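You operate a simulated robot arm through the tools that you are given. There is no shell and no other tool. Be economical: measure what you need, move in short steps, check, and stop when the job is done.

You are at the controls of a simulated robot arm. One attempt, no reset.

Task
Pump the yellow water from the top row into the tank.
Fine: valves 1 and 2 stand open; open valve 3, give the pump three strokes, then shut all three; the other valves end shut.

It is judged by the outcome, as a careful person would: the job done as asked, and still so three seconds after it is handed in. It fails if anything else is knocked over, pushed out of place, dropped, spilled or broken.

Robot
A 7-joint arm with a two-finger parallel gripper, fixed in place. Base frame: the origin is at the foot of the arm, x ahead of it, y to its left, z up. Lengths are in mm, angles in degrees, forces in N, time in s.
With the tool pointing down near the work surface it reaches from about 440 to 900 mm from the base axis. Its first joint turns from -115.0 to 115.0 degrees. Payload 3.91 kg.
The TCP is the grasp point between the finger pads, 30 mm short of the fingertips. In the tool frame z runs along the fingers and y along their closing line. The gripper opens to 110 mm. The fingers are 20 mm wide and 10 mm thick; the gripper's body (48 by 112 mm) begins 55 mm behind the TCP.
Orientation is that of the tool frame in the base frame, as a unit quaternion [x, y, z, w]. With the fingers straight down and closing along the base's y, the tool's x points along the base's -x, its y along +y and its z along -z.

Tools
- The arm moves only by the tool send_rows. Its argument "deltas" is a list that holds one entry, the list of rows, each a list of 7 numbers: the shift along the base's x, y, z in units of 25 mm (1.0 is 25 mm), then the turn, a rotation vector about the base's x, y, z in units of 4 degrees (1.0 is 4 degrees), then the opening, from 0 (shut) to 1 (fully open). In form: [[[tx, ty, tz, ax, ay, az, grip], ...]]. A call has 1 to 20 rows; each row shifts and turns the commanded pose from where the row before left it. A call with a number of a shift or a turn outside -1 to 1 is refused whole. A row lasts 0.2 s, in which the tool goes at most 50 mm and 8.6 degrees; a call with a longer step from one row to the next is refused whole, and so is a gripper value outside its range. A pose out of reach is approached as far as the arm can. The call stops where the force on the tool passes 40 N (or 10 N more than at its start, if that is more) or the arm is blocked; 0.2 s more then pass. The fingers move at their own pace (about 153 mm/s each) and stop on an object; they squeeze with about 24 N. The grip force told is the motor's: it shows also when the fingers shut on nothing. Time passes only in rows, and 0.2 s behind the last, so rows that do not move let the fingers close. It gives the time, the measured TCP pose, the force on the tool (base axes), the opening and the grip force at its end, in the units of the frame above (readings bear some noise), with the torque about the TCP (base axes, N m) and any sound that the robot's microphone picked up, and new pictures: "views" is both (left out), scene, wrist or none.
- Cameras (640 x 400 px; columns grow to the right, rows downward): "scene" is fixed at [400.1, 500.7, 1761.5]; the picture's right is [-0.83, -0.55, 0.00], its down [-0.39, 0.59, -0.71] and it looks along [0.39, -0.59, -0.70] (base axes); focal length 318 px, centre (320, 200). "wrist" rides on the gripper at [72, 17, -103] in the tool frame; the picture's right is [-0.23, 0.97, 0.00], its down [-0.76, -0.18, -0.62] and it looks along [-0.61, -0.14, 0.78] (tool axes); focal length 222 px, centre (320, 200). There is no depth. A picture from a camera that has moved, and an enlarged one, comes with that camera's place and axes in the base frame and with its lens.
- raise_lower(by): slides the trunk up (or, below 0, down) by that many mm; the arm rides with it, the base frame stays. It gives what a move gives, with no picture.
- close_up(camera, box): a new picture of the part [left, top, right, bottom] of that camera's present view, enlarged. The clock stands still meanwhile.
- finish_job(): hands the job in; it is judged then, once.

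Work in short steps. Places have to be worked out from the pictures, the camera data and where the tool is seen: move nearer, look again, correct. Check each grasp and each placing, and mend what went wrong. You have 120 turns and 200 pictures in all, those below and enlarged ones among them. Open the gripper and draw the arm clear of the work before you hand the job in, unless the task says otherwise; then end with one line.

The tools are called after "Request:" by a JSON object that holds its "fn" and its "kwargs". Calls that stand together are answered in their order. send_rows: Moves the arm, as the interface text tells. Its arguments: {"type":"object","properties":{"deltas":{"type":"array","items":{"type":"array","items":{"type":"array","items":{"type":"number"}}}},"views":{"type":"string","enum":["both","scene","wrist","none"]}},"required":["deltas"]} The other tools are called the same way: raise_lower (by) slides the trunk up or down; close_up (camera, box) takes an enlarged picture of a part of a camera's view; finish_job () hands the job in.

At the start:

```text
time: 0.0
position: [477.1, 92.3, 1399.0]
ee_rot: [0.0, 1.0, 0.0, 0.0]
force: [-0.2, 0.8, -0.6]
moment: [0.0, 0.0, 0.0]
opening: 109.7
gripper_force: 0.0
trunk travel left (down, up): [-900.0, 90.0]
```

scene: 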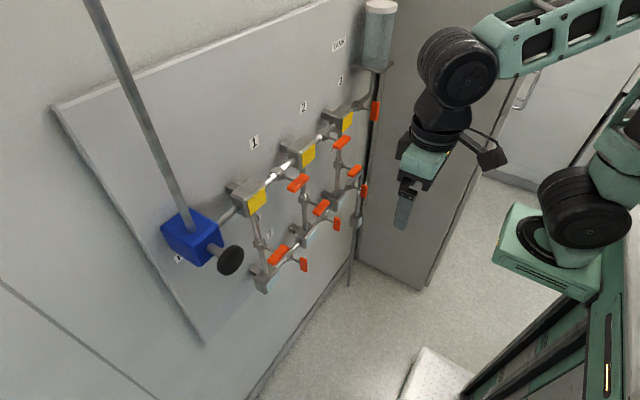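
wrist: 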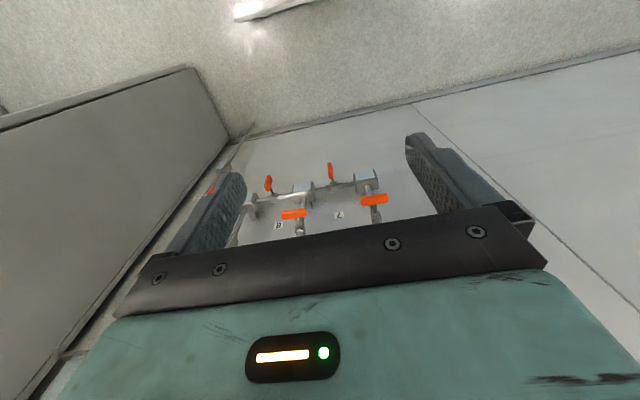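

I start by looking at the panel enlarged, to identify the valves, labels and pump.

Request:
{"fn": "close_up", "kwargs": {"camera": "scene", "box": [220, 60, 400, 180]}}

Request:
{"fn": "close_up", "kwargs": {"camera": "scene", "box": [150, 160, 390, 310]}}

```text
3.33 times, centred on (310, 120) of scene
camera zoom: at [400.1, 500.7, 1761.5], right [-0.83, -0.55, 0.0], down [-0.39, 0.59, -0.71], along [0.39, -0.59, -0.7], focal length 1061 px, centre (353, 467)
```

zoom: 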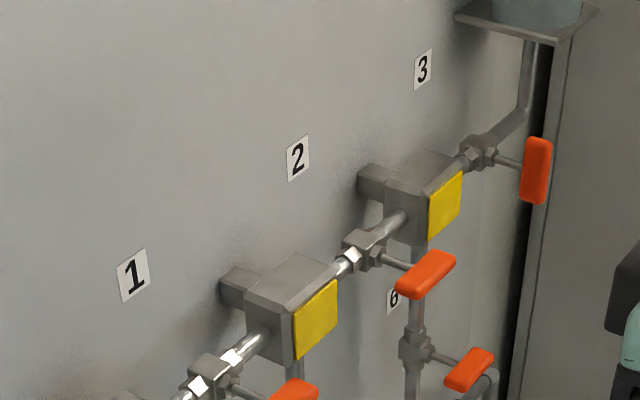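

```text
2.67 times, centred on (270, 235) of scene
camera zoom: at [400.1, 500.7, 1761.5], right [-0.83, -0.55, 0.0], down [-0.39, 0.59, -0.71], along [0.39, -0.59, -0.7], focal length 849 px, centre (453, 107)
```

zoom: 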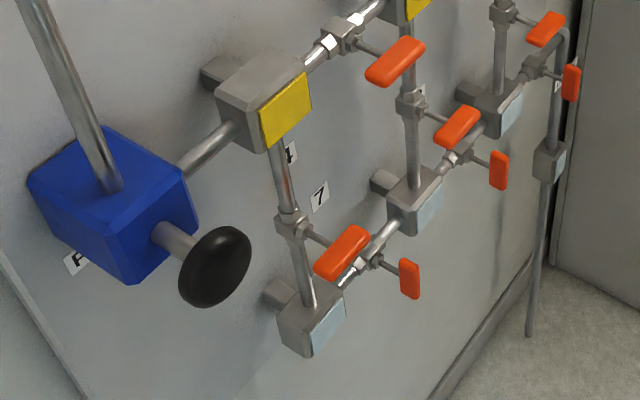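

The panel is a wall plane facing the robot (normal −x). Yellow row is at z≈1262, handles at x≈754: valve 1 y≈60, valve 2 y≈-142, valve 3 y≈-348 (its handle is vertical, so shut). The pump knob is near (728, 309, 1262). I'll turn the tool to point at the panel while moving forward modestly.

Request:
{"fn": "send_rows", "kwargs": {"deltas": [[[0.25, 0, 0, 0, -1, 0, 1], [0.25, 0, 0, 0, -1, 0, 1], [0.25, 0, 0, 0, -1, 0, 1], [0.25, 0, 0, 0, -1, 0, 1], [0.25, 0, 0, 0, -1, 0, 1], [0.25, 0, 0, 0, -1, 0, 1], [0.25, 0, 0, 0, -1, 0, 1], [0.25, 0, 0, 0, -1, 0, 1], [0.25, 0, 0, 0, -1, 0, 1], [0.25, 0, 0, 0, -1, 0, 1], [0.25, 0, 0, 0, -1, 0, 1], [0.25, 0, 0, 0, -1, 0, 1], [0.25, 0, 0, 0, -1, 0, 1], [0.25, 0, 0, 0, -1, 0, 1], [0.25, 0, 0, 0, -1, 0, 1], [0.25, 0, 0, 0, -1, 0, 1], [0.25, 0, 0, 0, -1, 0, 1], [0.25, 0, 0, 0, -1, 0, 1], [0.25, 0, 0, 0, -1, 0, 1], [0.25, 0, 0, 0, -1, 0, 1]]]}}

```text
time: 4.2
position: [599.8, 92.1, 1399.6]
ee_rot: [0.0, 0.766, 0.0, 0.643]
force: [0.5, 0.1, 0.3]
moment: [0.01, 0.04, -0.01]
opening: 110.1
gripper_force: 0.1
trunk travel left (down, up): [-900.0, 90.0]
camera wrist: at [485.6, 108.3, 1345.6], right [0.04, 0.97, 0.22], down [-0.48, -0.18, 0.86], along [0.88, -0.14, 0.46], focal length 222 px, centre (320, 200)
```

scene: 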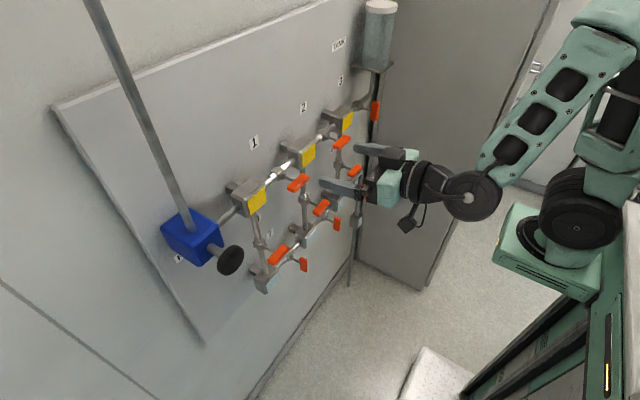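
wrist: 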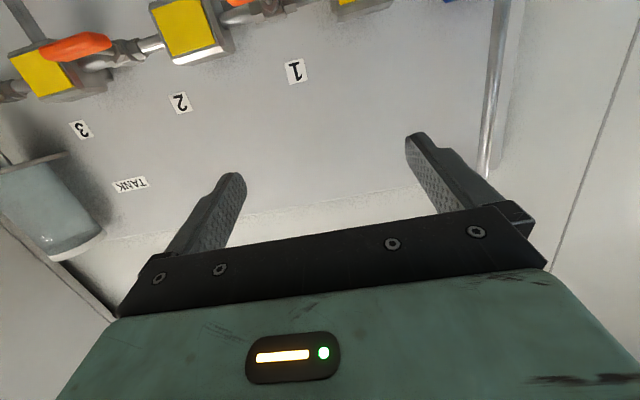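

The tool is nearly horizontal and this wrist view confirms the valve 2 handle estimate (about 754, -138, 1260). I finish the turn and go in front of valve 3, staying about 70 mm clear of the handles.

Request:
{"fn": "send_rows", "kwargs": {"deltas": [[[0.11, -0.978, -0.305, 0, -0.139, 0, 0.7], [0.11, -0.978, -0.305, 0, -0.139, 0, 0.7], [0.11, -0.978, -0.305, 0, -0.139, 0, 0.7], [0.11, -0.978, -0.305, 0, -0.139, 0, 0.7], [0.11, -0.978, -0.305, 0, -0.139, 0, 0.7], [0.11, -0.978, -0.305, 0, -0.139, 0, 0.7], [0.11, -0.978, -0.305, 0, -0.139, 0, 0.7], [0.11, -0.978, -0.305, 0, -0.139, 0, 0.7], [0.11, -0.978, -0.305, 0, -0.139, 0, 0.7], [0.11, -0.978, -0.305, 0, -0.139, 0, 0.7], [0.11, -0.978, -0.305, 0, -0.139, 0, 0.7], [0.11, -0.978, -0.305, 0, -0.139, 0, 0.7], [0.11, -0.978, -0.305, 0, -0.139, 0, 0.7], [0.11, -0.978, -0.305, 0, -0.139, 0, 0.7], [0.11, -0.978, -0.305, 0, -0.139, 0, 0.7], [0.11, -0.978, -0.305, 0, -0.139, 0, 0.7], [0.11, -0.978, -0.305, 0, -0.139, 0, 0.7], [0.11, -0.978, -0.305, 0, -0.139, 0, 0.7]]]}}

```text
time: 8.0
position: [700.6, -92.8, 1354.2]
ee_rot: [0.0, 0.737, 0.0, 0.676]
force: [-0.1, -1.0, 1.4]
moment: [0.01, 0.0, -0.01]
opening: 77.1
gripper_force: 0.2
out of reach, approached as far as the arm can: row 2, 3, 4, 5, 6, 7, 8, 9, 10, 11, 12, 13, 14, 15, 16, 17, 18
trunk travel left (down, up): [-900.0, 90.0]
camera wrist: at [591.5, -75.6, 1292.3], right [0.02, 0.97, 0.23], down [-0.55, -0.18, 0.81], along [0.83, -0.14, 0.54], focal length 222 px, centre (320, 200)
```

scene: 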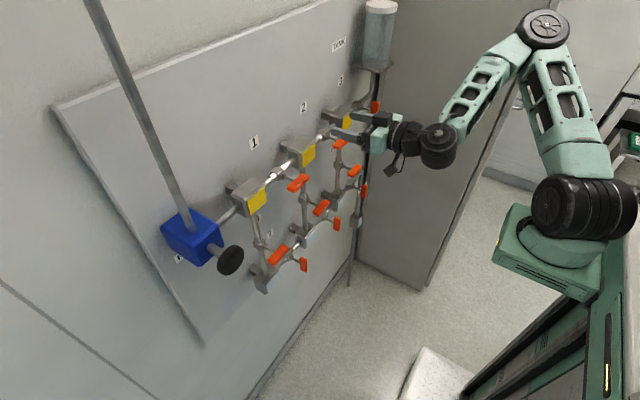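
wrist: 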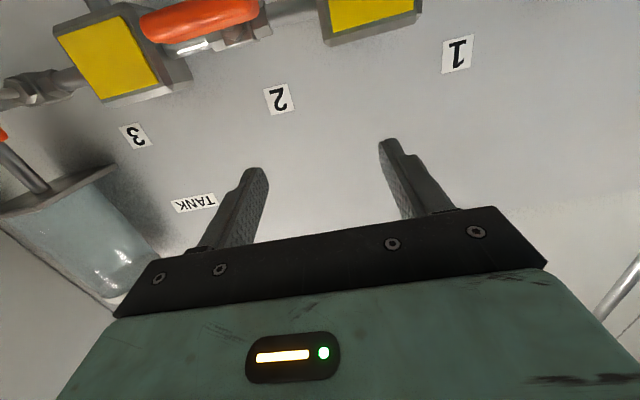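

The arm reported it could not follow; I check where the command stands with a still row before deciding on the trunk height.

Request:
{"fn": "send_rows", "kwargs": {"deltas": [[[0, 0, 0, 0, 0, 0, 0.7], [0, 0, 0, 0, 0, 0, 0.7]]], "views": "none"}}

Request:
{"fn": "raise_lower", "kwargs": {"by": -50}}

```text
time: 8.6
position: [701.7, -93.1, 1354.5]
ee_rot: [0.001, 0.737, -0.001, 0.676]
force: [-0.3, -0.5, 0.1]
moment: [-0.01, 0.01, 0.0]
opening: 76.9
gripper_force: 0.1
trunk travel left (down, up): [-900.0, 90.0]
```

```text
time: 9.5
position: [700.5, -91.7, 1305.0]
ee_rot: [0.0, 0.737, 0.0, 0.675]
force: [0.0, 0.4, 1.1]
moment: [-0.01, -0.01, 0.02]
opening: 76.8
gripper_force: 0.0
trunk travel left (down, up): [-850.0, 140.0]
```

The command re-anchors at the reached pose. I try backing off from the panel in short steps while moving toward valve 3.

Request:
{"fn": "send_rows", "kwargs": {"deltas": [[[-0.5, 0, 0, 0, 0, 0, 0.7], [-0.5, 0, 0, 0, 0, 0, 0.7], [0, -1, 0, 0, 0, 0, 0.7], [0, -1, 0, 0, 0, 0, 0.7]]], "views": "scene"}}

```text
time: 10.5
position: [701.8, -92.0, 1304.9]
ee_rot: [0.0, 0.737, 0.0, 0.676]
force: [0.4, -0.2, -0.6]
moment: [-0.03, -0.01, 0.02]
opening: 76.9
gripper_force: 0.1
out of reach, approached as far as the arm can: row 1, 2, 3, 4
trunk travel left (down, up): [-850.0, 140.0]
```

scene: 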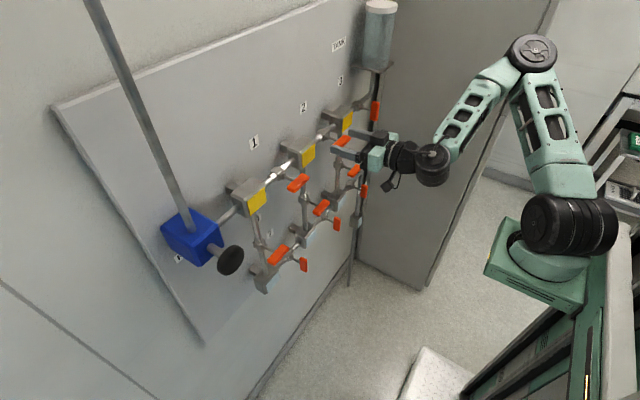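

The arm seems folded to a joint limit. I try raising the hand relative to the shoulder, which should unfold the arm.

Request:
{"fn": "send_rows", "kwargs": {"deltas": [[[0, 0, 1, 0, 0, 0, 0.7], [0, 0, 1, 0, 0, 0, 0.7], [0, 0, 1, 0, 0, 0, 0.7], [0, 0, 1, 0, 0, 0, 0.7]]], "views": "none"}}

```text
time: 11.5
position: [700.3, -91.7, 1407.0]
ee_rot: [0.001, 0.737, -0.001, 0.676]
force: [1.1, 0.0, 0.8]
moment: [0.02, 0.0, 0.01]
opening: 76.9
gripper_force: 0.0
trunk travel left (down, up): [-850.0, 140.0]
```

Upward works. Raise further, back off, then test the sideways move.

Request:
{"fn": "send_rows", "kwargs": {"deltas": [[[0, 0, 1, 0, 0, 0, 0.7], [0, 0, 1, 0, 0, 0, 0.7], [0, 0, 1, 0, 0, 0, 0.7], [0, 0, 1, 0, 0, 0, 0.7], [-0.5, 0, 0, 0, -0.6, 0, 0.7], [-0.5, 0, 0, 0, -0.6, 0, 0.7], [-0.5, -0.5, 0, 0, 0, 0, 0.7], [0, -1, 0, 0, 0, 0, 0.7], [0, -1, 0, 0, 0, 0, 0.7]]], "views": "scene"}}

```text
time: 13.5
position: [663.0, -155.0, 1506.8]
ee_rot: [0.0, 0.708, -0.001, 0.706]
force: [-0.3, 0.1, -0.1]
moment: [0.02, -0.01, -0.02]
opening: 77.0
gripper_force: 0.0
trunk travel left (down, up): [-850.0, 140.0]
```

scene: 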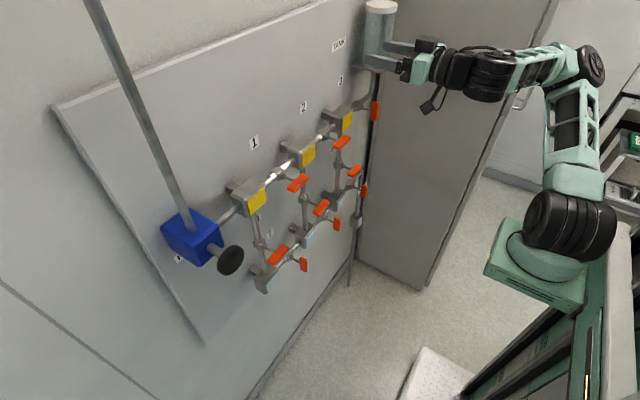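

Now the arm moves freely with the elbow level. I lower the trunk 245 mm to bring the tool to the valve row height, still about 45 mm short of the handles.

Request:
{"fn": "raise_lower", "kwargs": {"by": -245}}

Request:
{"fn": "send_rows", "kwargs": {"deltas": [[[-0.5, -0.5, 0, 0, 0, 0, 0.7], [0, -1, 0, 0, 0, 0, 0.7], [0, -1, 0, 0, 0, 0, 0.7], [0, -1, 0, 0, 0, 0, 0.7], [0, -1, 0, 0, 0, 0, 0.7], [0, -1, 0, 0, 0, 0, 0.7], [0, -1, 0, 0, 0, 0, 0.7], [0, -1, 0, 0, 0, 0, 0.7]]]}}

```text
time: 16.1
position: [663.1, -154.7, 1260.4]
ee_rot: [0.0, 0.708, 0.0, 0.706]
force: [-0.6, 1.1, -0.3]
moment: [0.03, 0.02, 0.02]
opening: 77.2
gripper_force: 0.1
trunk travel left (down, up): [-605.0, 385.0]
```

```text
time: 17.9
position: [650.9, -341.0, 1260.2]
ee_rot: [0.0, 0.708, -0.001, 0.706]
force: [-0.6, -0.6, -1.1]
moment: [0.0, 0.02, -0.04]
opening: 77.0
gripper_force: 0.0
trunk travel left (down, up): [-605.0, 385.0]
camera wrist: at [546.6, -325.6, 1189.0], right [0.0, 0.97, 0.23], down [-0.62, -0.18, 0.76], along [0.78, -0.14, 0.6], focal length 222 px, centre (320, 200)
```

scene: 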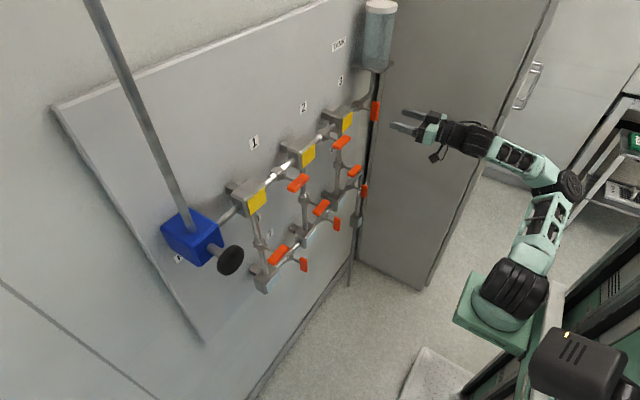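
wrist: 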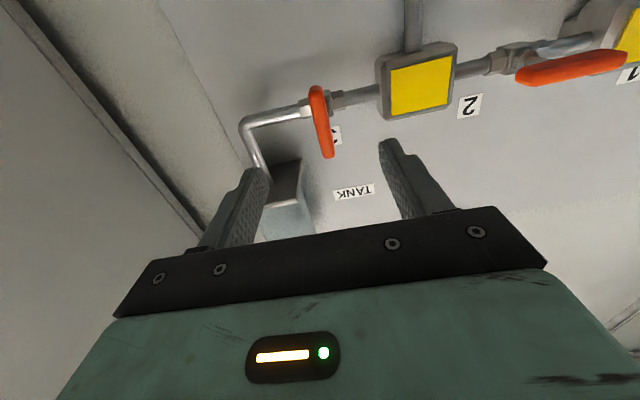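

Handle 3 is centred between the fingers at about (754, -341, 1261). I advance straight 98 mm with the fingers straddling it.

Request:
{"fn": "send_rows", "kwargs": {"deltas": [[[0.98, 0, 0, 0, 0, 0, 0.7], [0.98, 0, 0, 0, 0, 0, 0.7], [0.98, 0, 0, 0, 0, 0, 0.7], [0.98, 0, 0, 0, 0, 0, 0.7]]]}}

```text
time: 18.9
position: [749.3, -341.5, 1260.9]
ee_rot: [0.002, 0.709, -0.002, 0.705]
force: [0.3, 0.0, -0.2]
moment: [-0.05, -0.01, 0.01]
opening: 77.1
gripper_force: 0.1
trunk travel left (down, up): [-605.0, 385.0]
camera wrist: at [645.4, -324.0, 1188.7], right [0.0, 0.97, 0.23], down [-0.62, -0.18, 0.76], along [0.78, -0.14, 0.6], focal length 222 px, centre (320, 200)
```

scene: 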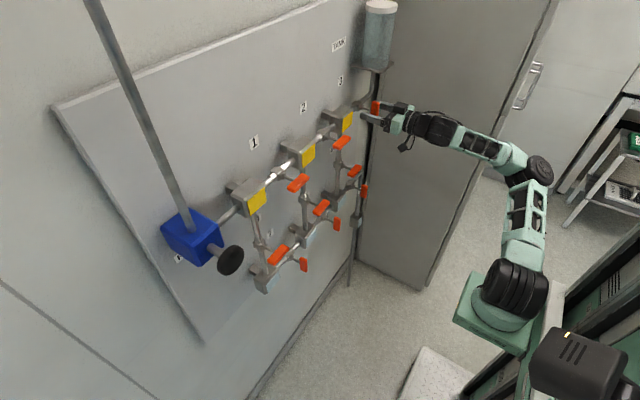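
wrist: 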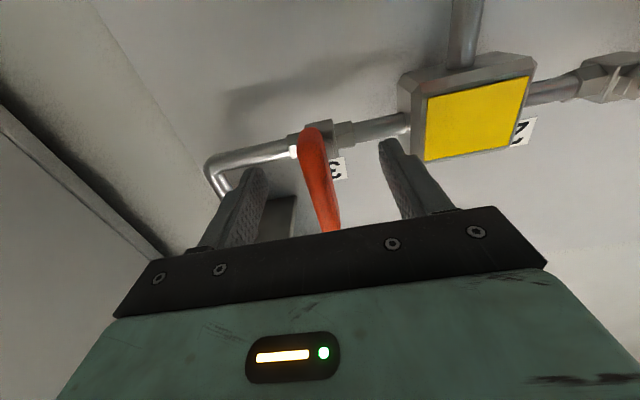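

The handle is between the pads; I close on it.

Request:
{"fn": "send_rows", "kwargs": {"deltas": [[[0, 0, 0, 0, 0, 0, 0.0], [0, 0, 0, 0, 0, 0, 0.0], [0, 0, 0, 0, 0, 0, 0.0]]], "views": "wrist"}}

```text
time: 19.7
position: [749.7, -340.3, 1260.4]
ee_rot: [0.0, 0.709, -0.001, 0.706]
force: [2.1, 1.2, -0.4]
moment: [0.02, -0.2, 0.39]
opening: 12.9
gripper_force: 45.2
trunk travel left (down, up): [-605.0, 385.0]
camera wrist: at [645.7, -323.2, 1188.6], right [0.0, 0.97, 0.23], down [-0.62, -0.18, 0.76], along [0.78, -0.14, 0.6], focal length 222 px, centre (320, 200)
```

wrist: 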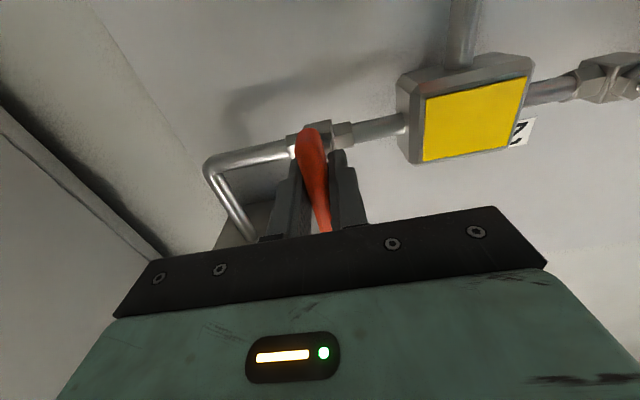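

Firm grip on a 13 mm thick handle. I test a 12° turn about +x and watch the torque.

Request:
{"fn": "send_rows", "kwargs": {"deltas": [[[0, 0, 0, 0.5, 0, 0, 0.0], [0, 0, 0, 0.5, 0, 0, 0.0], [0, 0, 0, 0.5, 0, 0, 0.0], [0, 0, 0, 0.5, 0, 0, 0.0], [0, 0, 0, 0.5, 0, 0, 0.0], [0, 0, 0, 0.5, 0, 0, 0.0]]], "views": "wrist"}}

```text
time: 21.1
position: [750.8, -340.0, 1260.5]
ee_rot: [0.076, 0.705, 0.073, 0.701]
force: [7.8, 10.6, -6.7]
moment: [-1.39, -0.1, 0.11]
opening: 16.9
gripper_force: 44.5
trunk travel left (down, up): [-605.0, 385.0]
camera wrist: at [645.3, -308.7, 1194.1], right [0.0, 0.91, 0.42], down [-0.62, -0.33, 0.71], along [0.79, -0.26, 0.56], focal length 222 px, centre (320, 200)
```

wrist: 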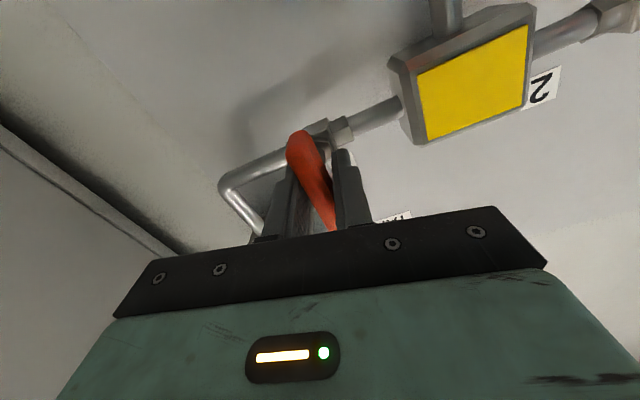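

The fingers were wedged open and the torque is 1.4 N m, so this way looks blocked. I turn back and try the other direction.

Request:
{"fn": "send_rows", "kwargs": {"deltas": [[[0, 0, 0, -1, 0, 0, 0.0], [0, 0, 0, -1, 0, 0, 0.0], [0, 0, 0, -1, 0, 0, 0.0], [0, 0, 0, -0.5, 0, 0, 0.0], [0, 0, 0, -0.5, 0, 0, 0.0], [0, 0, 0, -0.5, 0, 0, 0.0], [0, 0, 0, -0.5, 0, 0, 0.0], [0, 0, 0, -0.5, 0, 0, 0.0], [0, 0, 0, -0.5, 0, 0, 0.0]]], "views": "wrist"}}

```text
time: 23.1
position: [750.0, -339.5, 1261.6]
ee_rot: [-0.074, 0.704, -0.076, 0.703]
force: [27.9, 17.4, 17.5]
moment: [0.04, 0.44, 0.24]
opening: 12.8
gripper_force: 44.6
trunk travel left (down, up): [-605.0, 385.0]
camera wrist: at [645.6, -338.5, 1187.8], right [0.0, 1.0, 0.02], down [-0.62, -0.01, 0.78], along [0.78, -0.01, 0.62], focal length 222 px, centre (320, 200)
```

wrist: 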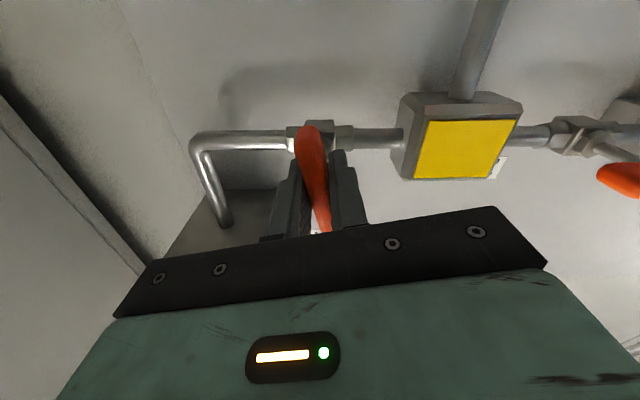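

The handle now turns with the grip. Side forces are building (28, 17, 17), so I continue in small steps with a small relieving shift.

Request:
{"fn": "send_rows", "kwargs": {"deltas": [[[0.06, 0.04, 0.04, 0, 0, 0, 0.0], [0, 0, 0, -0.5, 0, 0, 0.0], [0, 0, 0, -0.5, 0, 0, 0.0]]], "views": "none"}}

```text
time: 23.9
position: [748.9, -339.3, 1261.6]
ee_rot: [-0.098, 0.702, -0.099, 0.699]
force: [-1.1, 16.7, -1.3]
moment: [0.04, -0.9, 0.66]
opening: 12.9
gripper_force: 44.5
trunk travel left (down, up): [-605.0, 385.0]
```

Request:
{"fn": "send_rows", "kwargs": {"deltas": [[[0.0, 0.05, 0.0, -0.5, 0, 0, 0.0], [0, 0, 0, -0.5, 0, 0, 0.0], [0, 0, 0, -0.5, 0, 0, 0.0], [0, 0, 0, -0.5, 0, 0, 0.0], [0, 0, 0, -0.5, 0, 0, 0.0]]], "views": "none"}}

```text
time: 25.1
position: [750.6, -338.4, 1260.7]
ee_rot: [-0.158, 0.691, -0.16, 0.687]
force: [-21.8, 11.6, -17.6]
moment: [0.02, -0.22, 0.67]
opening: 13.0
gripper_force: 45.1
trunk travel left (down, up): [-605.0, 385.0]
```

The handle keeps following the grip; I continue the same way, with relief toward the force.

Request:
{"fn": "send_rows", "kwargs": {"deltas": [[[-0.04, 0.04, -0.04, -0.5, 0, 0, 0.0], [0, 0, 0, -0.5, 0, 0, 0.0], [0, 0, 0, -0.5, 0, 0, 0.0], [0, 0, 0, -0.5, 0, 0, 0.0], [0, 0, 0, -0.5, 0, 0, 0.0]]], "views": "none"}}

```text
time: 26.3
position: [749.6, -338.8, 1262.3]
ee_rot: [-0.218, 0.673, -0.221, 0.671]
force: [5.1, 1.2, 0.0]
moment: [-0.01, 1.01, -0.03]
opening: 12.7
gripper_force: 45.0
trunk travel left (down, up): [-605.0, 385.0]
```

36° turned with low forces. Continue.

Request:
{"fn": "send_rows", "kwargs": {"deltas": [[[0, 0, 0, -0.75, 0, 0, 0.0], [0, 0, 0, -0.75, 0, 0, 0.0], [0, 0, 0, -0.75, 0, 0, 0.0], [0, 0, 0, -0.75, 0, 0, 0.0], [0, 0, 0, -0.75, 0, 0, 0.0], [0, 0, 0, -0.75, 0, 0, 0.0]]], "views": "none"}}

Request:
{"fn": "send_rows", "kwargs": {"deltas": [[[0, 0, 0, -0.75, 0, 0, 0.0], [0, 0, 0, -0.75, 0, 0, 0.0], [0, 0, 0, -0.75, 0, 0, 0.0], [0, 0, 0, -0.75, 0, 0, 0.0], [0, 0, 0, -0.75, 0, 0, 0.0], [0, 0, 0, -0.75, 0, 0, 0.0]]]}}

```text
time: 27.7
position: [748.6, -338.9, 1260.9]
ee_rot: [-0.32, 0.631, -0.321, 0.629]
force: [-4.0, 4.3, -2.4]
moment: [-0.02, 0.78, -0.39]
opening: 13.0
gripper_force: 44.9
trunk travel left (down, up): [-605.0, 385.0]
```

```text
time: 29.1
position: [749.4, -338.8, 1260.5]
ee_rot: [-0.415, 0.573, -0.417, 0.571]
force: [-3.8, 8.0, -13.0]
moment: [0.01, 0.38, -0.46]
opening: 13.0
gripper_force: 44.9
trunk travel left (down, up): [-605.0, 385.0]
camera wrist: at [645.5, -402.1, 1222.6], right [0.0, 0.52, -0.86], down [-0.62, 0.67, 0.4], along [0.78, 0.53, 0.32], focal length 222 px, centre (320, 200)
```

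scene: 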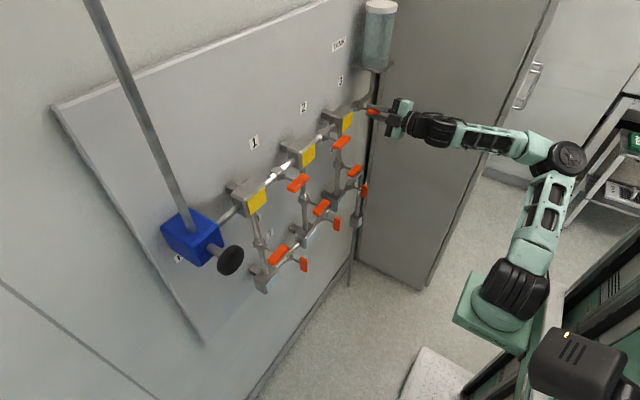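
wrist: 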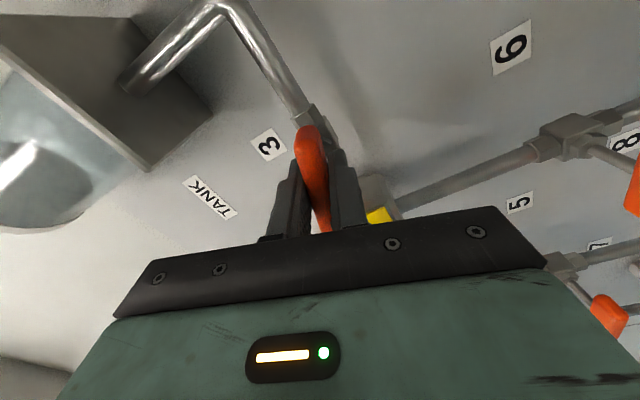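

72° turned. I continue to about 90° until it meets the stop.

Request:
{"fn": "send_rows", "kwargs": {"deltas": [[[0, 0.02, -0.02, -0.75, 0, 0, 0.0], [0, 0, 0, -0.75, 0, 0, 0.0], [0, 0, 0, -0.75, 0, 0, 0.0], [0, 0, 0, -0.75, 0, 0, 0.0], [0, 0, 0, -0.5, 0, 0, 0.0], [0, 0, 0, -0.5, 0, 0, 0.0], [0, 0, 0, -0.5, 0, 0, 0.0]]]}}

```text
time: 30.7
position: [749.3, -338.3, 1259.5]
ee_rot: [0.499, -0.5, 0.502, -0.499]
force: [-1.6, 2.7, -13.0]
moment: [0.09, 0.28, 0.63]
opening: 13.0
gripper_force: 44.7
trunk travel left (down, up): [-605.0, 385.0]
camera wrist: at [645.4, -410.7, 1243.4], right [0.0, 0.23, -0.97], down [-0.62, 0.76, 0.18], along [0.78, 0.6, 0.14], focal length 222 px, centre (320, 200)
```

scene: 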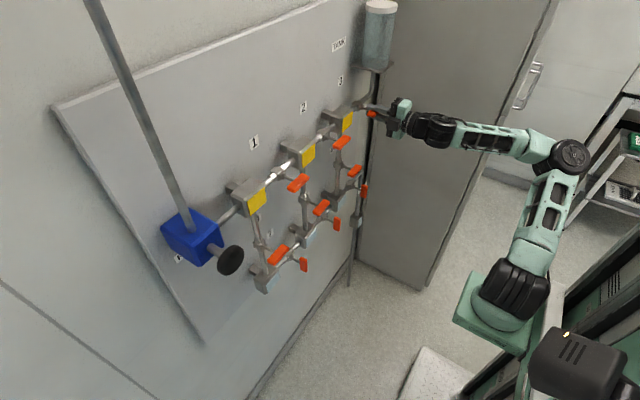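
wrist: 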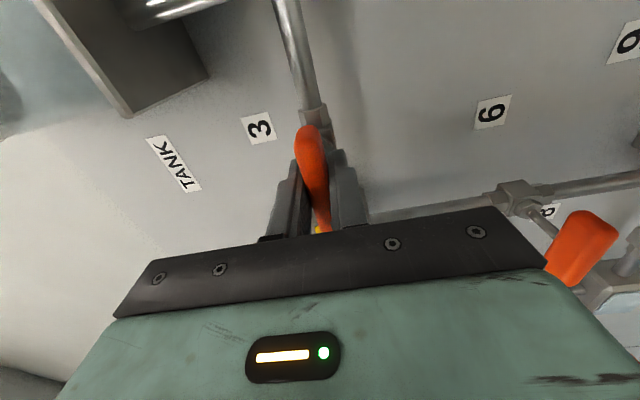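

At 90°; a 3° nudge will confirm the stop, then I release.

Request:
{"fn": "send_rows", "kwargs": {"deltas": [[[0, 0, -0.02, -0.4, 0, 0, 0.0], [0, 0, 0, -0.4, 0, 0, 0.0]]], "views": "none"}}

```text
time: 31.3
position: [749.3, -338.0, 1260.2]
ee_rot: [0.512, -0.486, 0.515, -0.486]
force: [0.7, 3.6, -8.2]
moment: [1.16, 0.33, -0.07]
opening: 13.7
gripper_force: 44.8
trunk travel left (down, up): [-605.0, 385.0]
```

Torque rose to 1.2 N m: open stop reached. I relax back, release and retreat 100 mm.

Request:
{"fn": "send_rows", "kwargs": {"deltas": [[[0, 0, 0, 0.8, 0, 0, 0.0], [0, 0, 0, 0, 0, 0, 0.7], [0, 0, 0, 0, 0, 0, 0.7], [-1, 0, 0, 0, 0, 0, 0.7], [-1, 0, 0, 0, 0, 0, 0.7], [-1, 0, 0, 0, 0, 0, 0.7], [-1, 0, 0, 0, 0, 0, 0.7]]]}}

```text
time: 32.9
position: [649.2, -338.9, 1260.2]
ee_rot: [0.5, -0.5, 0.502, -0.499]
force: [-0.3, 0.5, -0.1]
moment: [0.0, -0.01, -0.02]
opening: 77.0
gripper_force: 0.1
trunk travel left (down, up): [-605.0, 385.0]
camera wrist: at [545.6, -411.3, 1242.6], right [0.0, 0.23, -0.97], down [-0.62, 0.76, 0.18], along [0.78, 0.6, 0.14], focal length 222 px, centre (320, 200)
```

scene: 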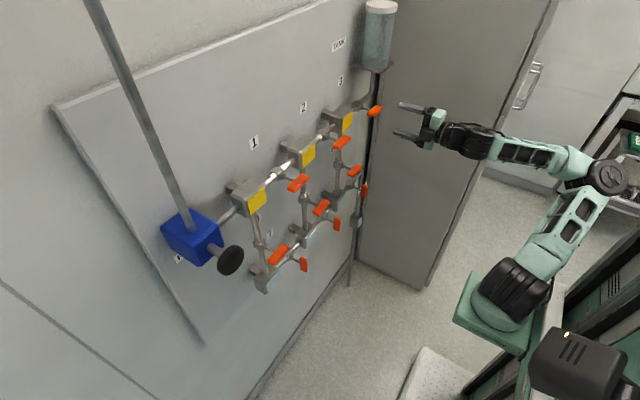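
wrist: 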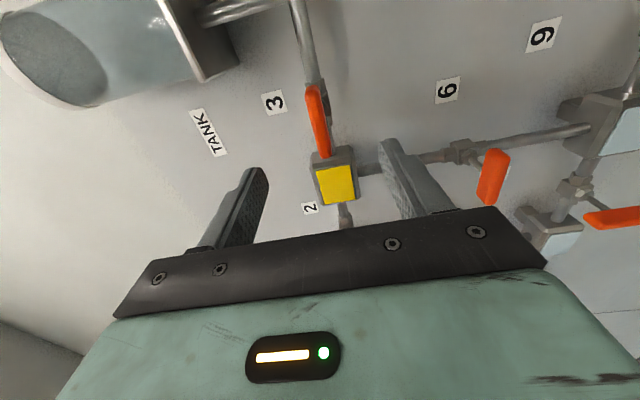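

Valve 3 now lies along the pipe: open. I travel across to the pump side at x≈630, clear of everything.

Request:
{"fn": "send_rows", "kwargs": {"deltas": [[[-0.4, 0.6, 0, 0, 0, 0, 0.9], [-0.4, 0.9, 0, 0, 0, 0, 0.9], [0, 1, 0, 0, 0, 0, 0.9], [0, 1, 0, 0, 0, 0, 0.9], [0, 1, 0, 0, 0, 0, 0.9], [0, 1, 0, 0, 0, 0, 0.9], [0, 1, 0, 0, 0, 0, 0.9], [0, 1, 0, 0, 0, 0, 0.9], [0, 1, 0, 0, 0, 0, 0.9], [0, 1, 0, 0, 0, 0, 0.9], [0, 1, 0, 0, 0, 0, 0.9], [0, 1, 0, 0, 0, 0, 0.9], [0, 1, 0, 0, 0, 0, 0.9], [0, 1, 0, 0, 0, 0, 0.9], [0, 1, 0, 0, 0, 0, 0.9], [0, 1, 0, 0, 0, 0, 0.9], [0, 1, 0, 0, 0, 0, 0.9], [0, 1, 0, 0, 0, 0, 0.9], [0, 1, 0, 0, 0, 0, 0.9], [0, 1, 0, 0, 0, 0, 0.9]]]}}

```text
time: 37.1
position: [630.0, 148.8, 1257.9]
ee_rot: [0.498, -0.501, 0.501, -0.499]
force: [0.9, 0.6, -0.1]
moment: [-0.02, -0.01, -0.01]
opening: 98.8
gripper_force: 0.0
trunk travel left (down, up): [-605.0, 385.0]
camera wrist: at [525.3, 75.8, 1241.8], right [0.0, 0.23, -0.97], down [-0.62, 0.76, 0.18], along [0.78, 0.6, 0.14], focal length 222 px, centre (320, 200)
```

scene: 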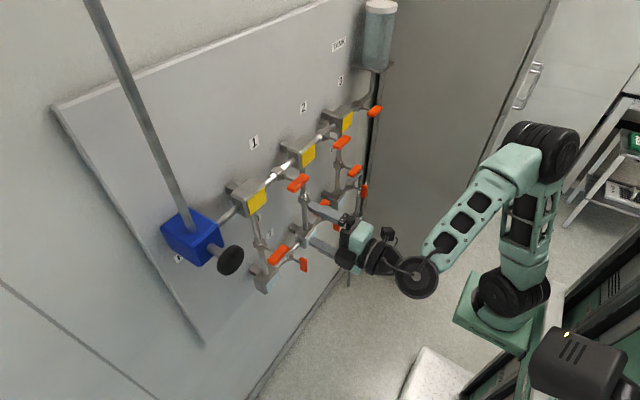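
wrist: 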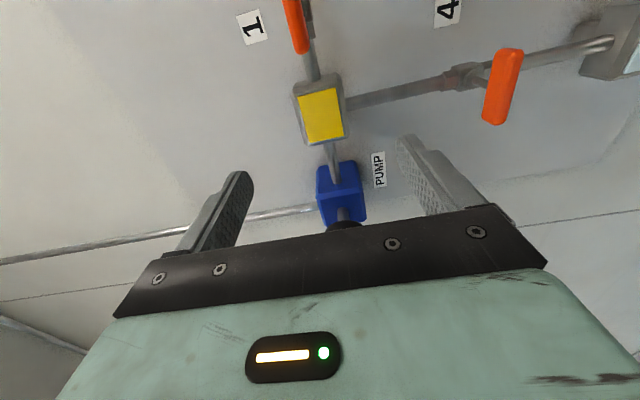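

The pump knob is partly hidden by the gripper body. I shift another 100 mm along y and look again.

Request:
{"fn": "send_rows", "kwargs": {"deltas": [[[-0.5, 1, 0, 0, 0, 0, 0.9], [-0.5, 1, 0, 0, 0, 0, 0.9], [0, 1, 0, 0, 0, 0, 0.9], [0, 1, 0, 0, 0, 0, 0.9], [0, 0.4, 0, 0, 0, 0, 0.9], [0, 1, 0, 0, 0, 0, 0.9]]]}}

Request:
{"fn": "close_up", "kwargs": {"camera": "scene", "box": [150, 180, 310, 280]}}

```text
time: 38.5
position: [604.1, 285.1, 1260.5]
ee_rot: [0.498, -0.501, 0.502, -0.499]
force: [-0.2, 0.3, 0.3]
moment: [0.0, -0.01, 0.02]
opening: 99.1
gripper_force: 0.1
trunk travel left (down, up): [-605.0, 385.0]
camera wrist: at [499.8, 212.1, 1243.7], right [0.0, 0.23, -0.97], down [-0.62, 0.76, 0.18], along [0.78, 0.6, 0.14], focal length 222 px, centre (320, 200)
```

scene: 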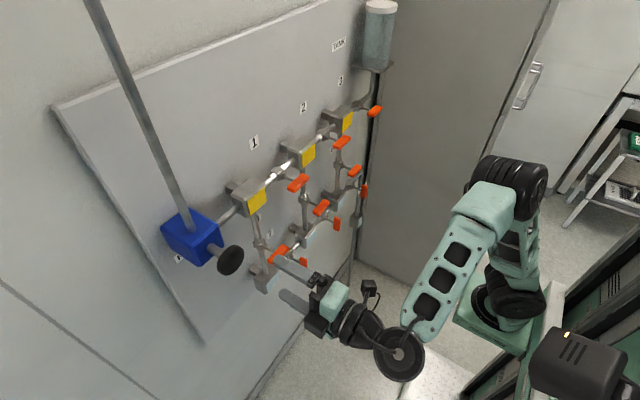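
wrist: 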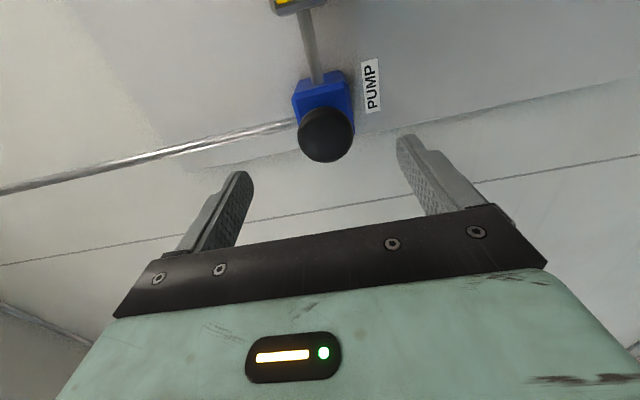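

```text
4.00 times, centred on (230, 230) of scene
camera zoom: at [400.1, 500.7, 1761.5], right [-0.83, -0.55, 0.0], down [-0.39, 0.59, -0.71], along [0.39, -0.59, -0.7], focal length 1273 px, centre (680, 80)
```

zoom: 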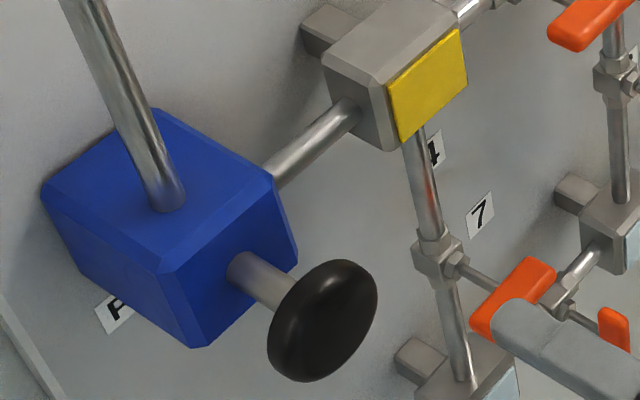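

The knob is at about (735, 303, 1256), Ø≈58 mm, with the blue box face at x≈791. I align and advance so the fingertips straddle its rim (TCP x≈720).

Request:
{"fn": "send_rows", "kwargs": {"deltas": [[[0, 0.74, -0.18, 0, 0, 0, 0.9], [1, 0, 0, 0, 0, 0, 0.9], [1, 0, 0, 0, 0, 0, 0.9], [1, 0, 0, 0, 0, 0, 0.9], [1, 0, 0, 0, 0, 0, 0.9], [0.64, 0, 0, 0, 0, 0, 0.9]]]}}

```text
time: 39.9
position: [722.3, 303.5, 1255.1]
ee_rot: [0.498, -0.501, 0.501, -0.5]
force: [-0.8, -0.1, 0.5]
moment: [0.0, -0.02, -0.01]
opening: 98.9
gripper_force: 0.2
trunk travel left (down, up): [-605.0, 385.0]
camera wrist: at [617.3, 230.9, 1238.3], right [0.0, 0.23, -0.97], down [-0.62, 0.76, 0.18], along [0.78, 0.6, 0.14], focal length 222 px, centre (320, 200)
```

scene: 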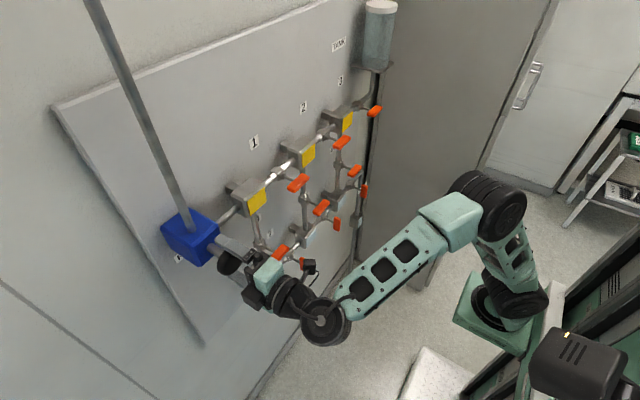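
wrist: 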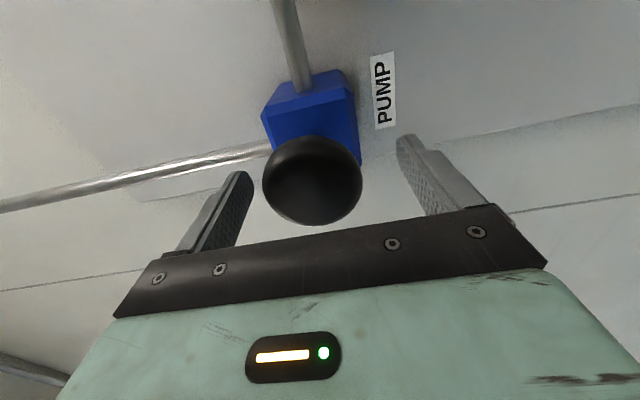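

The knob appears about 4 mm higher than the finger centre; I correct and close.

Request:
{"fn": "send_rows", "kwargs": {"deltas": [[[0.1, 0.06, 0.16, 0, 0, 0, 0.9], [0, 0, 0, 0, 0, 0, 0.3], [0, 0, 0, 0, 0, 0, 0.0], [0, 0, 0, 0, 0, 0, 0.0]]], "views": "wrist"}}

```text
time: 40.9
position: [723.2, 304.1, 1259.0]
ee_rot: [0.498, -0.5, 0.501, -0.5]
force: [1.1, 1.5, 4.2]
moment: [-0.12, 0.49, -0.12]
opening: 59.0
gripper_force: 45.4
trunk travel left (down, up): [-605.0, 385.0]
camera wrist: at [619.2, 232.0, 1243.1], right [0.0, 0.23, -0.97], down [-0.62, 0.76, 0.18], along [0.78, 0.6, 0.14], focal length 222 px, centre (320, 200)
```

wrist: 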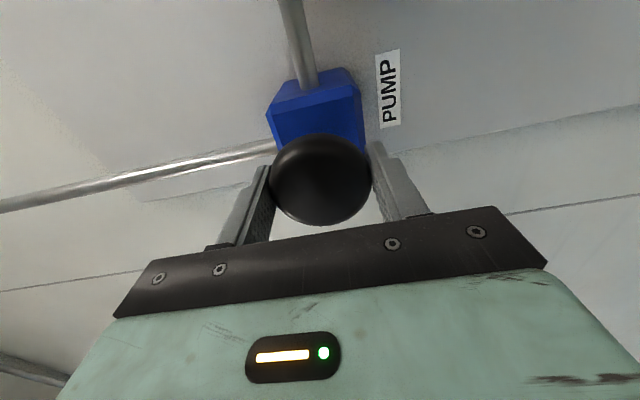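

Gripped at 59 mm across. I try a slow 20 mm pull outward and read the force.

Request:
{"fn": "send_rows", "kwargs": {"deltas": [[[-0.2, 0, 0, 0, 0, 0, 0.0], [-0.2, 0, 0, 0, 0, 0, 0.0], [-0.2, 0, 0, 0, 0, 0, 0.0], [-0.2, 0, 0, 0, 0, 0, 0.0]]], "views": "wrist"}}

```text
time: 41.3
position: [720.7, 304.9, 1260.6]
ee_rot: [0.497, -0.499, 0.503, -0.501]
force: [22.5, 13.6, 2.3]
moment: [-0.07, 0.69, 0.03]
opening: 59.4
gripper_force: 45.0
trunk travel left (down, up): [-605.0, 385.0]
stopped in row 2: the force on the tool passed its limit at 40 N (the readings are from after the stop); the commanded pose is now the measured one
camera wrist: at [618.2, 231.7, 1242.9], right [0.01, 0.23, -0.97], down [-0.62, 0.76, 0.17], along [0.78, 0.6, 0.15], focal length 222 px, centre (320, 200)
```

wrist: 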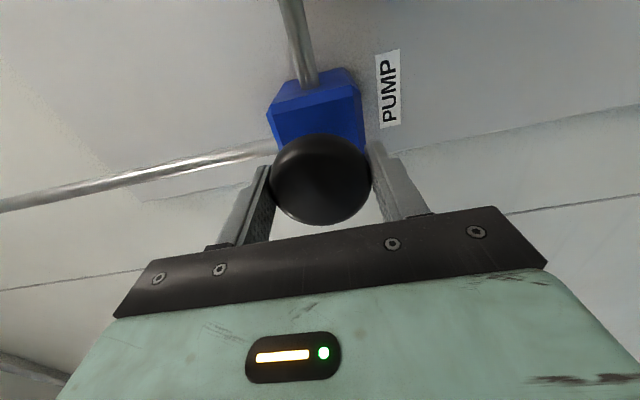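

Pulling is blocked: the knob stands at its outer stop. So a stroke is pushing it in; I try pushing 12 mm with the grip held.

Request:
{"fn": "send_rows", "kwargs": {"deltas": [[[0.2, 0, 0, 0, 0, 0, 0.0], [0.2, 0, 0, 0, 0, 0, 0.0], [0.2, 0, 0, 0, 0, 0, 0.0]]], "views": "wrist"}}

```text
time: 42.1
position: [734.0, 305.0, 1258.9]
ee_rot: [0.498, -0.5, 0.502, -0.5]
force: [-6.5, 3.5, -8.0]
moment: [0.17, 0.44, 0.17]
opening: 59.2
gripper_force: 44.4
trunk travel left (down, up): [-605.0, 385.0]
camera wrist: at [630.1, 231.6, 1243.1], right [0.0, 0.23, -0.97], down [-0.62, 0.76, 0.18], along [0.78, 0.6, 0.14], focal length 222 px, centre (320, 200)
```

wrist: 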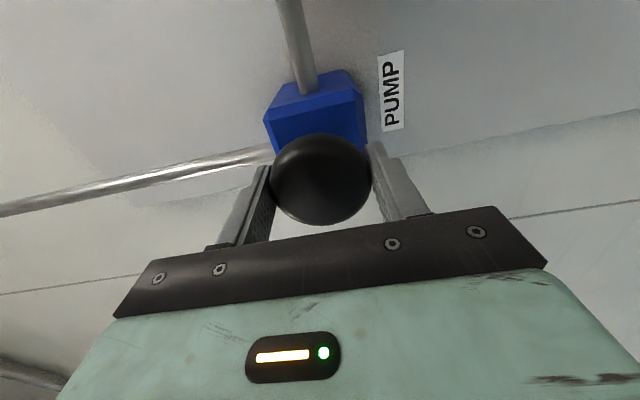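

It slides in with about 7 N. I push on, watching for the end stop or the fingertips nearing the box face.

Request:
{"fn": "send_rows", "kwargs": {"deltas": [[[0.2, 0, 0, 0, 0, 0, 0.0], [0.2, 0, 0, 0, 0, 0, 0.0], [0.2, 0, 0, 0, 0, 0, 0.0]]], "views": "wrist"}}

```text
time: 42.9
position: [750.3, 304.5, 1260.9]
ee_rot: [0.498, -0.5, 0.502, -0.5]
force: [-10.2, 2.5, -15.7]
moment: [0.11, 0.64, 0.29]
opening: 59.2
gripper_force: 44.3
trunk travel left (down, up): [-605.0, 385.0]
camera wrist: at [646.1, 231.7, 1243.1], right [0.01, 0.23, -0.97], down [-0.62, 0.76, 0.17], along [0.78, 0.6, 0.14], focal length 222 px, centre (320, 200)
```

wrist: 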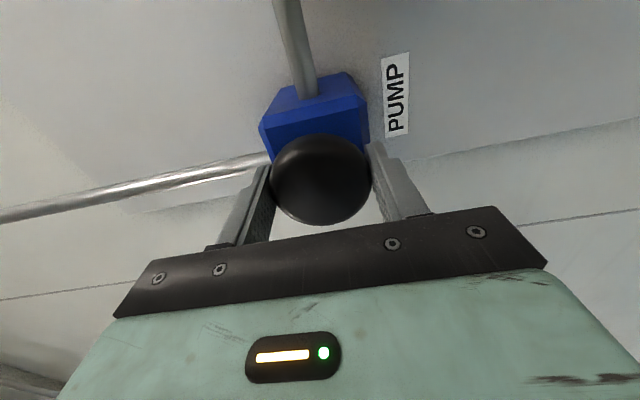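

28 mm in and still moving. I check the remaining clearance in the scene view.

Request:
{"fn": "close_up", "kwargs": {"camera": "scene", "box": [150, 200, 310, 300]}}

```text
4.00 times, centred on (230, 250) of scene
camera zoom: at [400.1, 500.7, 1761.5], right [-0.83, -0.55, 0.0], down [-0.39, 0.59, -0.71], along [0.39, -0.59, -0.7], focal length 1273 px, centre (680, 0)
```

zoom: 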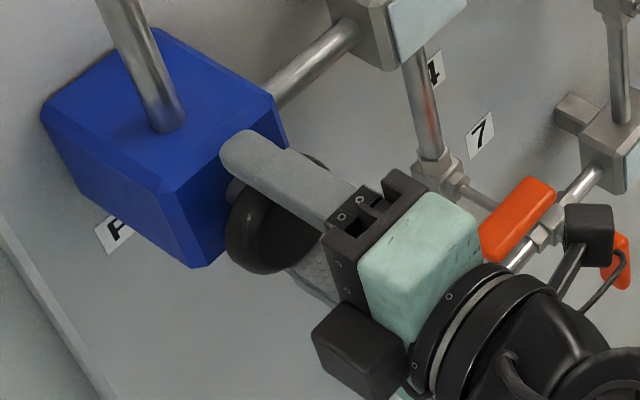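

There is still a small gap (roughly 10 mm) to the box. I complete this stroke gently in 2 mm steps, watching for the stop.

Request:
{"fn": "send_rows", "kwargs": {"deltas": [[[0.08, 0, -0.03, 0, 0, 0, 0.0], [0.08, 0, 0, 0, 0, 0, 0.0]]], "views": "none"}}

Request:
{"fn": "send_rows", "kwargs": {"deltas": [[[0.08, 0, 0, 0, 0, 0, 0.0], [0.08, 0, 0, 0, 0, 0, 0.0]]], "views": "wrist"}}

```text
time: 43.5
position: [753.4, 303.9, 1259.8]
ee_rot: [0.498, -0.499, 0.502, -0.5]
force: [-16.1, 1.4, -17.2]
moment: [-0.13, 0.07, -0.08]
opening: 59.2
gripper_force: 45.2
trunk travel left (down, up): [-605.0, 385.0]
```

```text
time: 44.0
position: [753.4, 303.8, 1259.5]
ee_rot: [0.498, -0.501, 0.502, -0.499]
force: [-17.6, -5.4, -2.3]
moment: [-0.24, 0.14, -0.64]
opening: 59.4
gripper_force: 44.9
trunk travel left (down, up): [-605.0, 385.0]
stopped in row 2: the force on the tool passed its limit at 43 N (the readings are from after the stop); the commanded pose is now the measured one
camera wrist: at [649.4, 231.6, 1243.3], right [0.0, 0.23, -0.97], down [-0.62, 0.76, 0.18], along [0.78, 0.6, 0.14], focal length 222 px, centre (320, 200)
```

wrist: 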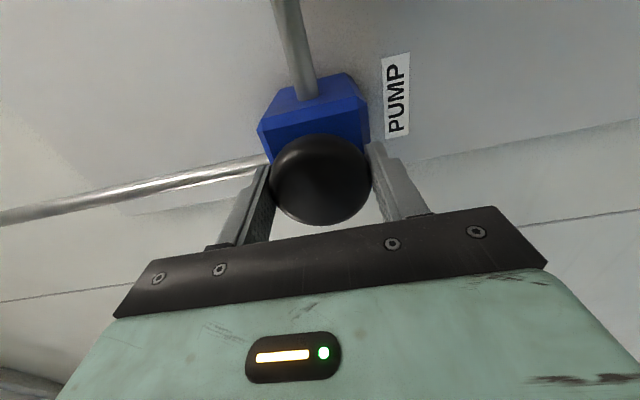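

It stopped firmly at x=753.5, about 31 mm of travel. I check whether that's the plunger's stop or the fingertips touching the box.

Request:
{"fn": "close_up", "kwargs": {"camera": "scene", "box": [180, 220, 244, 260]}}

Request:
{"fn": "close_up", "kwargs": {"camera": "wrist", "box": [240, 60, 400, 160]}}

```text
10.00 times, centred on (212, 240) of scene
camera zoom: at [400.1, 500.7, 1761.5], right [-0.83, -0.55, 0.0], down [-0.39, 0.59, -0.71], along [0.39, -0.59, -0.7], focal length 3183 px, centre (1400, -200)
```

zoom: 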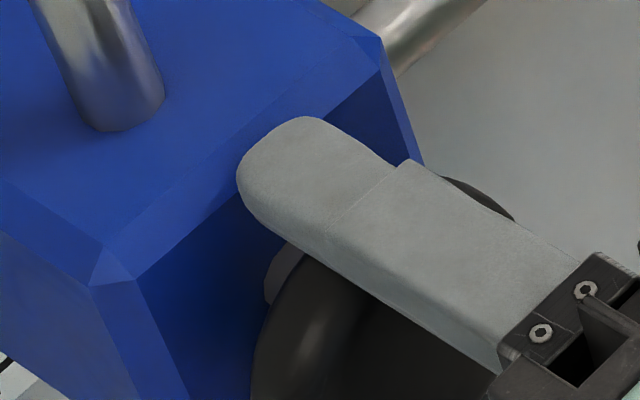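

```text
4.00 times, centred on (320, 110) of wrist
camera zoom: at [649.4, 231.6, 1243.3], right [0.0, 0.23, -0.97], down [-0.62, 0.76, 0.18], along [0.78, 0.6, 0.14], focal length 888 px, centre (320, 560)
```

zoom: 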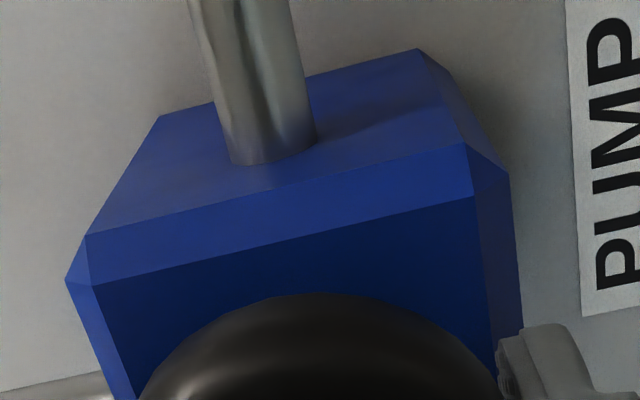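

The fingers sit outside the box's front face with room left, so this is the plunger's own stop (stroke ≈30 mm). I pull it back out to its outer position.

Request:
{"fn": "send_rows", "kwargs": {"deltas": [[[-0.25, 0, 0, 0, 0, 0, 0.0], [-0.25, 0, 0, 0, 0, 0, 0.0], [-0.25, 0, 0, 0, 0, 0, 0.0], [-0.25, 0, 0, 0, 0, 0, 0.0], [-0.2, 0, 0, 0, 0, 0, 0.0]]]}}

```text
time: 45.2
position: [724.7, 303.9, 1260.0]
ee_rot: [-0.499, 0.499, -0.501, 0.501]
force: [-3.2, 3.6, 2.5]
moment: [0.08, 0.26, 0.1]
opening: 59.3
gripper_force: 44.9
trunk travel left (down, up): [-605.0, 385.0]
camera wrist: at [620.9, 231.5, 1243.1], right [0.0, 0.23, -0.97], down [-0.62, 0.76, 0.18], along [0.78, 0.61, 0.14], focal length 222 px, centre (320, 200)
```

scene: 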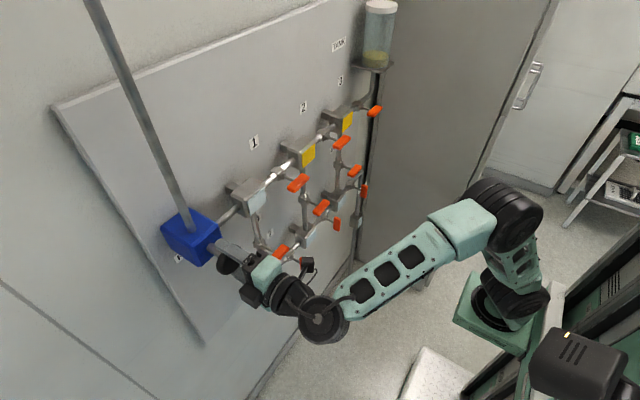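
wrist: 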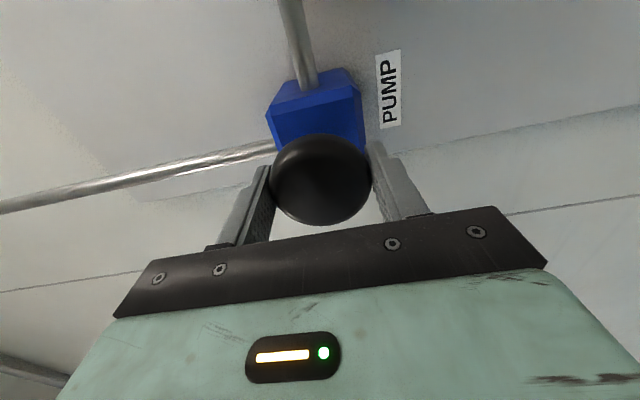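

The first block turned pale and yellow water appeared in the tank: stroke 1 counted. I pull the last 3 mm and make stroke 2 to the inner stop.

Request:
{"fn": "send_rows", "kwargs": {"deltas": [[[-0.12, 0, 0, 0, 0, 0, 0.0], [0.25, 0, 0, 0, 0, 0, 0.0], [0.25, 0, 0, 0, 0, 0, 0.0], [0.25, 0, 0, 0, 0, 0, 0.0], [0.25, 0, 0, 0, 0, 0, 0.0], [0.2, 0, 0, 0, 0, 0, 0.0], [0.08, 0, 0, 0, 0, 0, 0.0], [0.08, 0, 0, 0, 0, 0, 0.0]]], "views": "scene"}}

```text
time: 47.0
position: [753.5, 303.8, 1260.5]
ee_rot: [0.499, -0.5, 0.502, -0.499]
force: [-20.8, -1.0, 1.3]
moment: [0.16, 0.32, -0.07]
opening: 59.6
gripper_force: 44.9
trunk travel left (down, up): [-605.0, 385.0]
```

scene: 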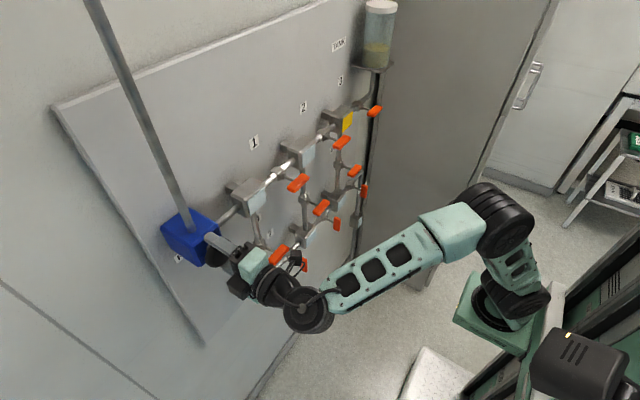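

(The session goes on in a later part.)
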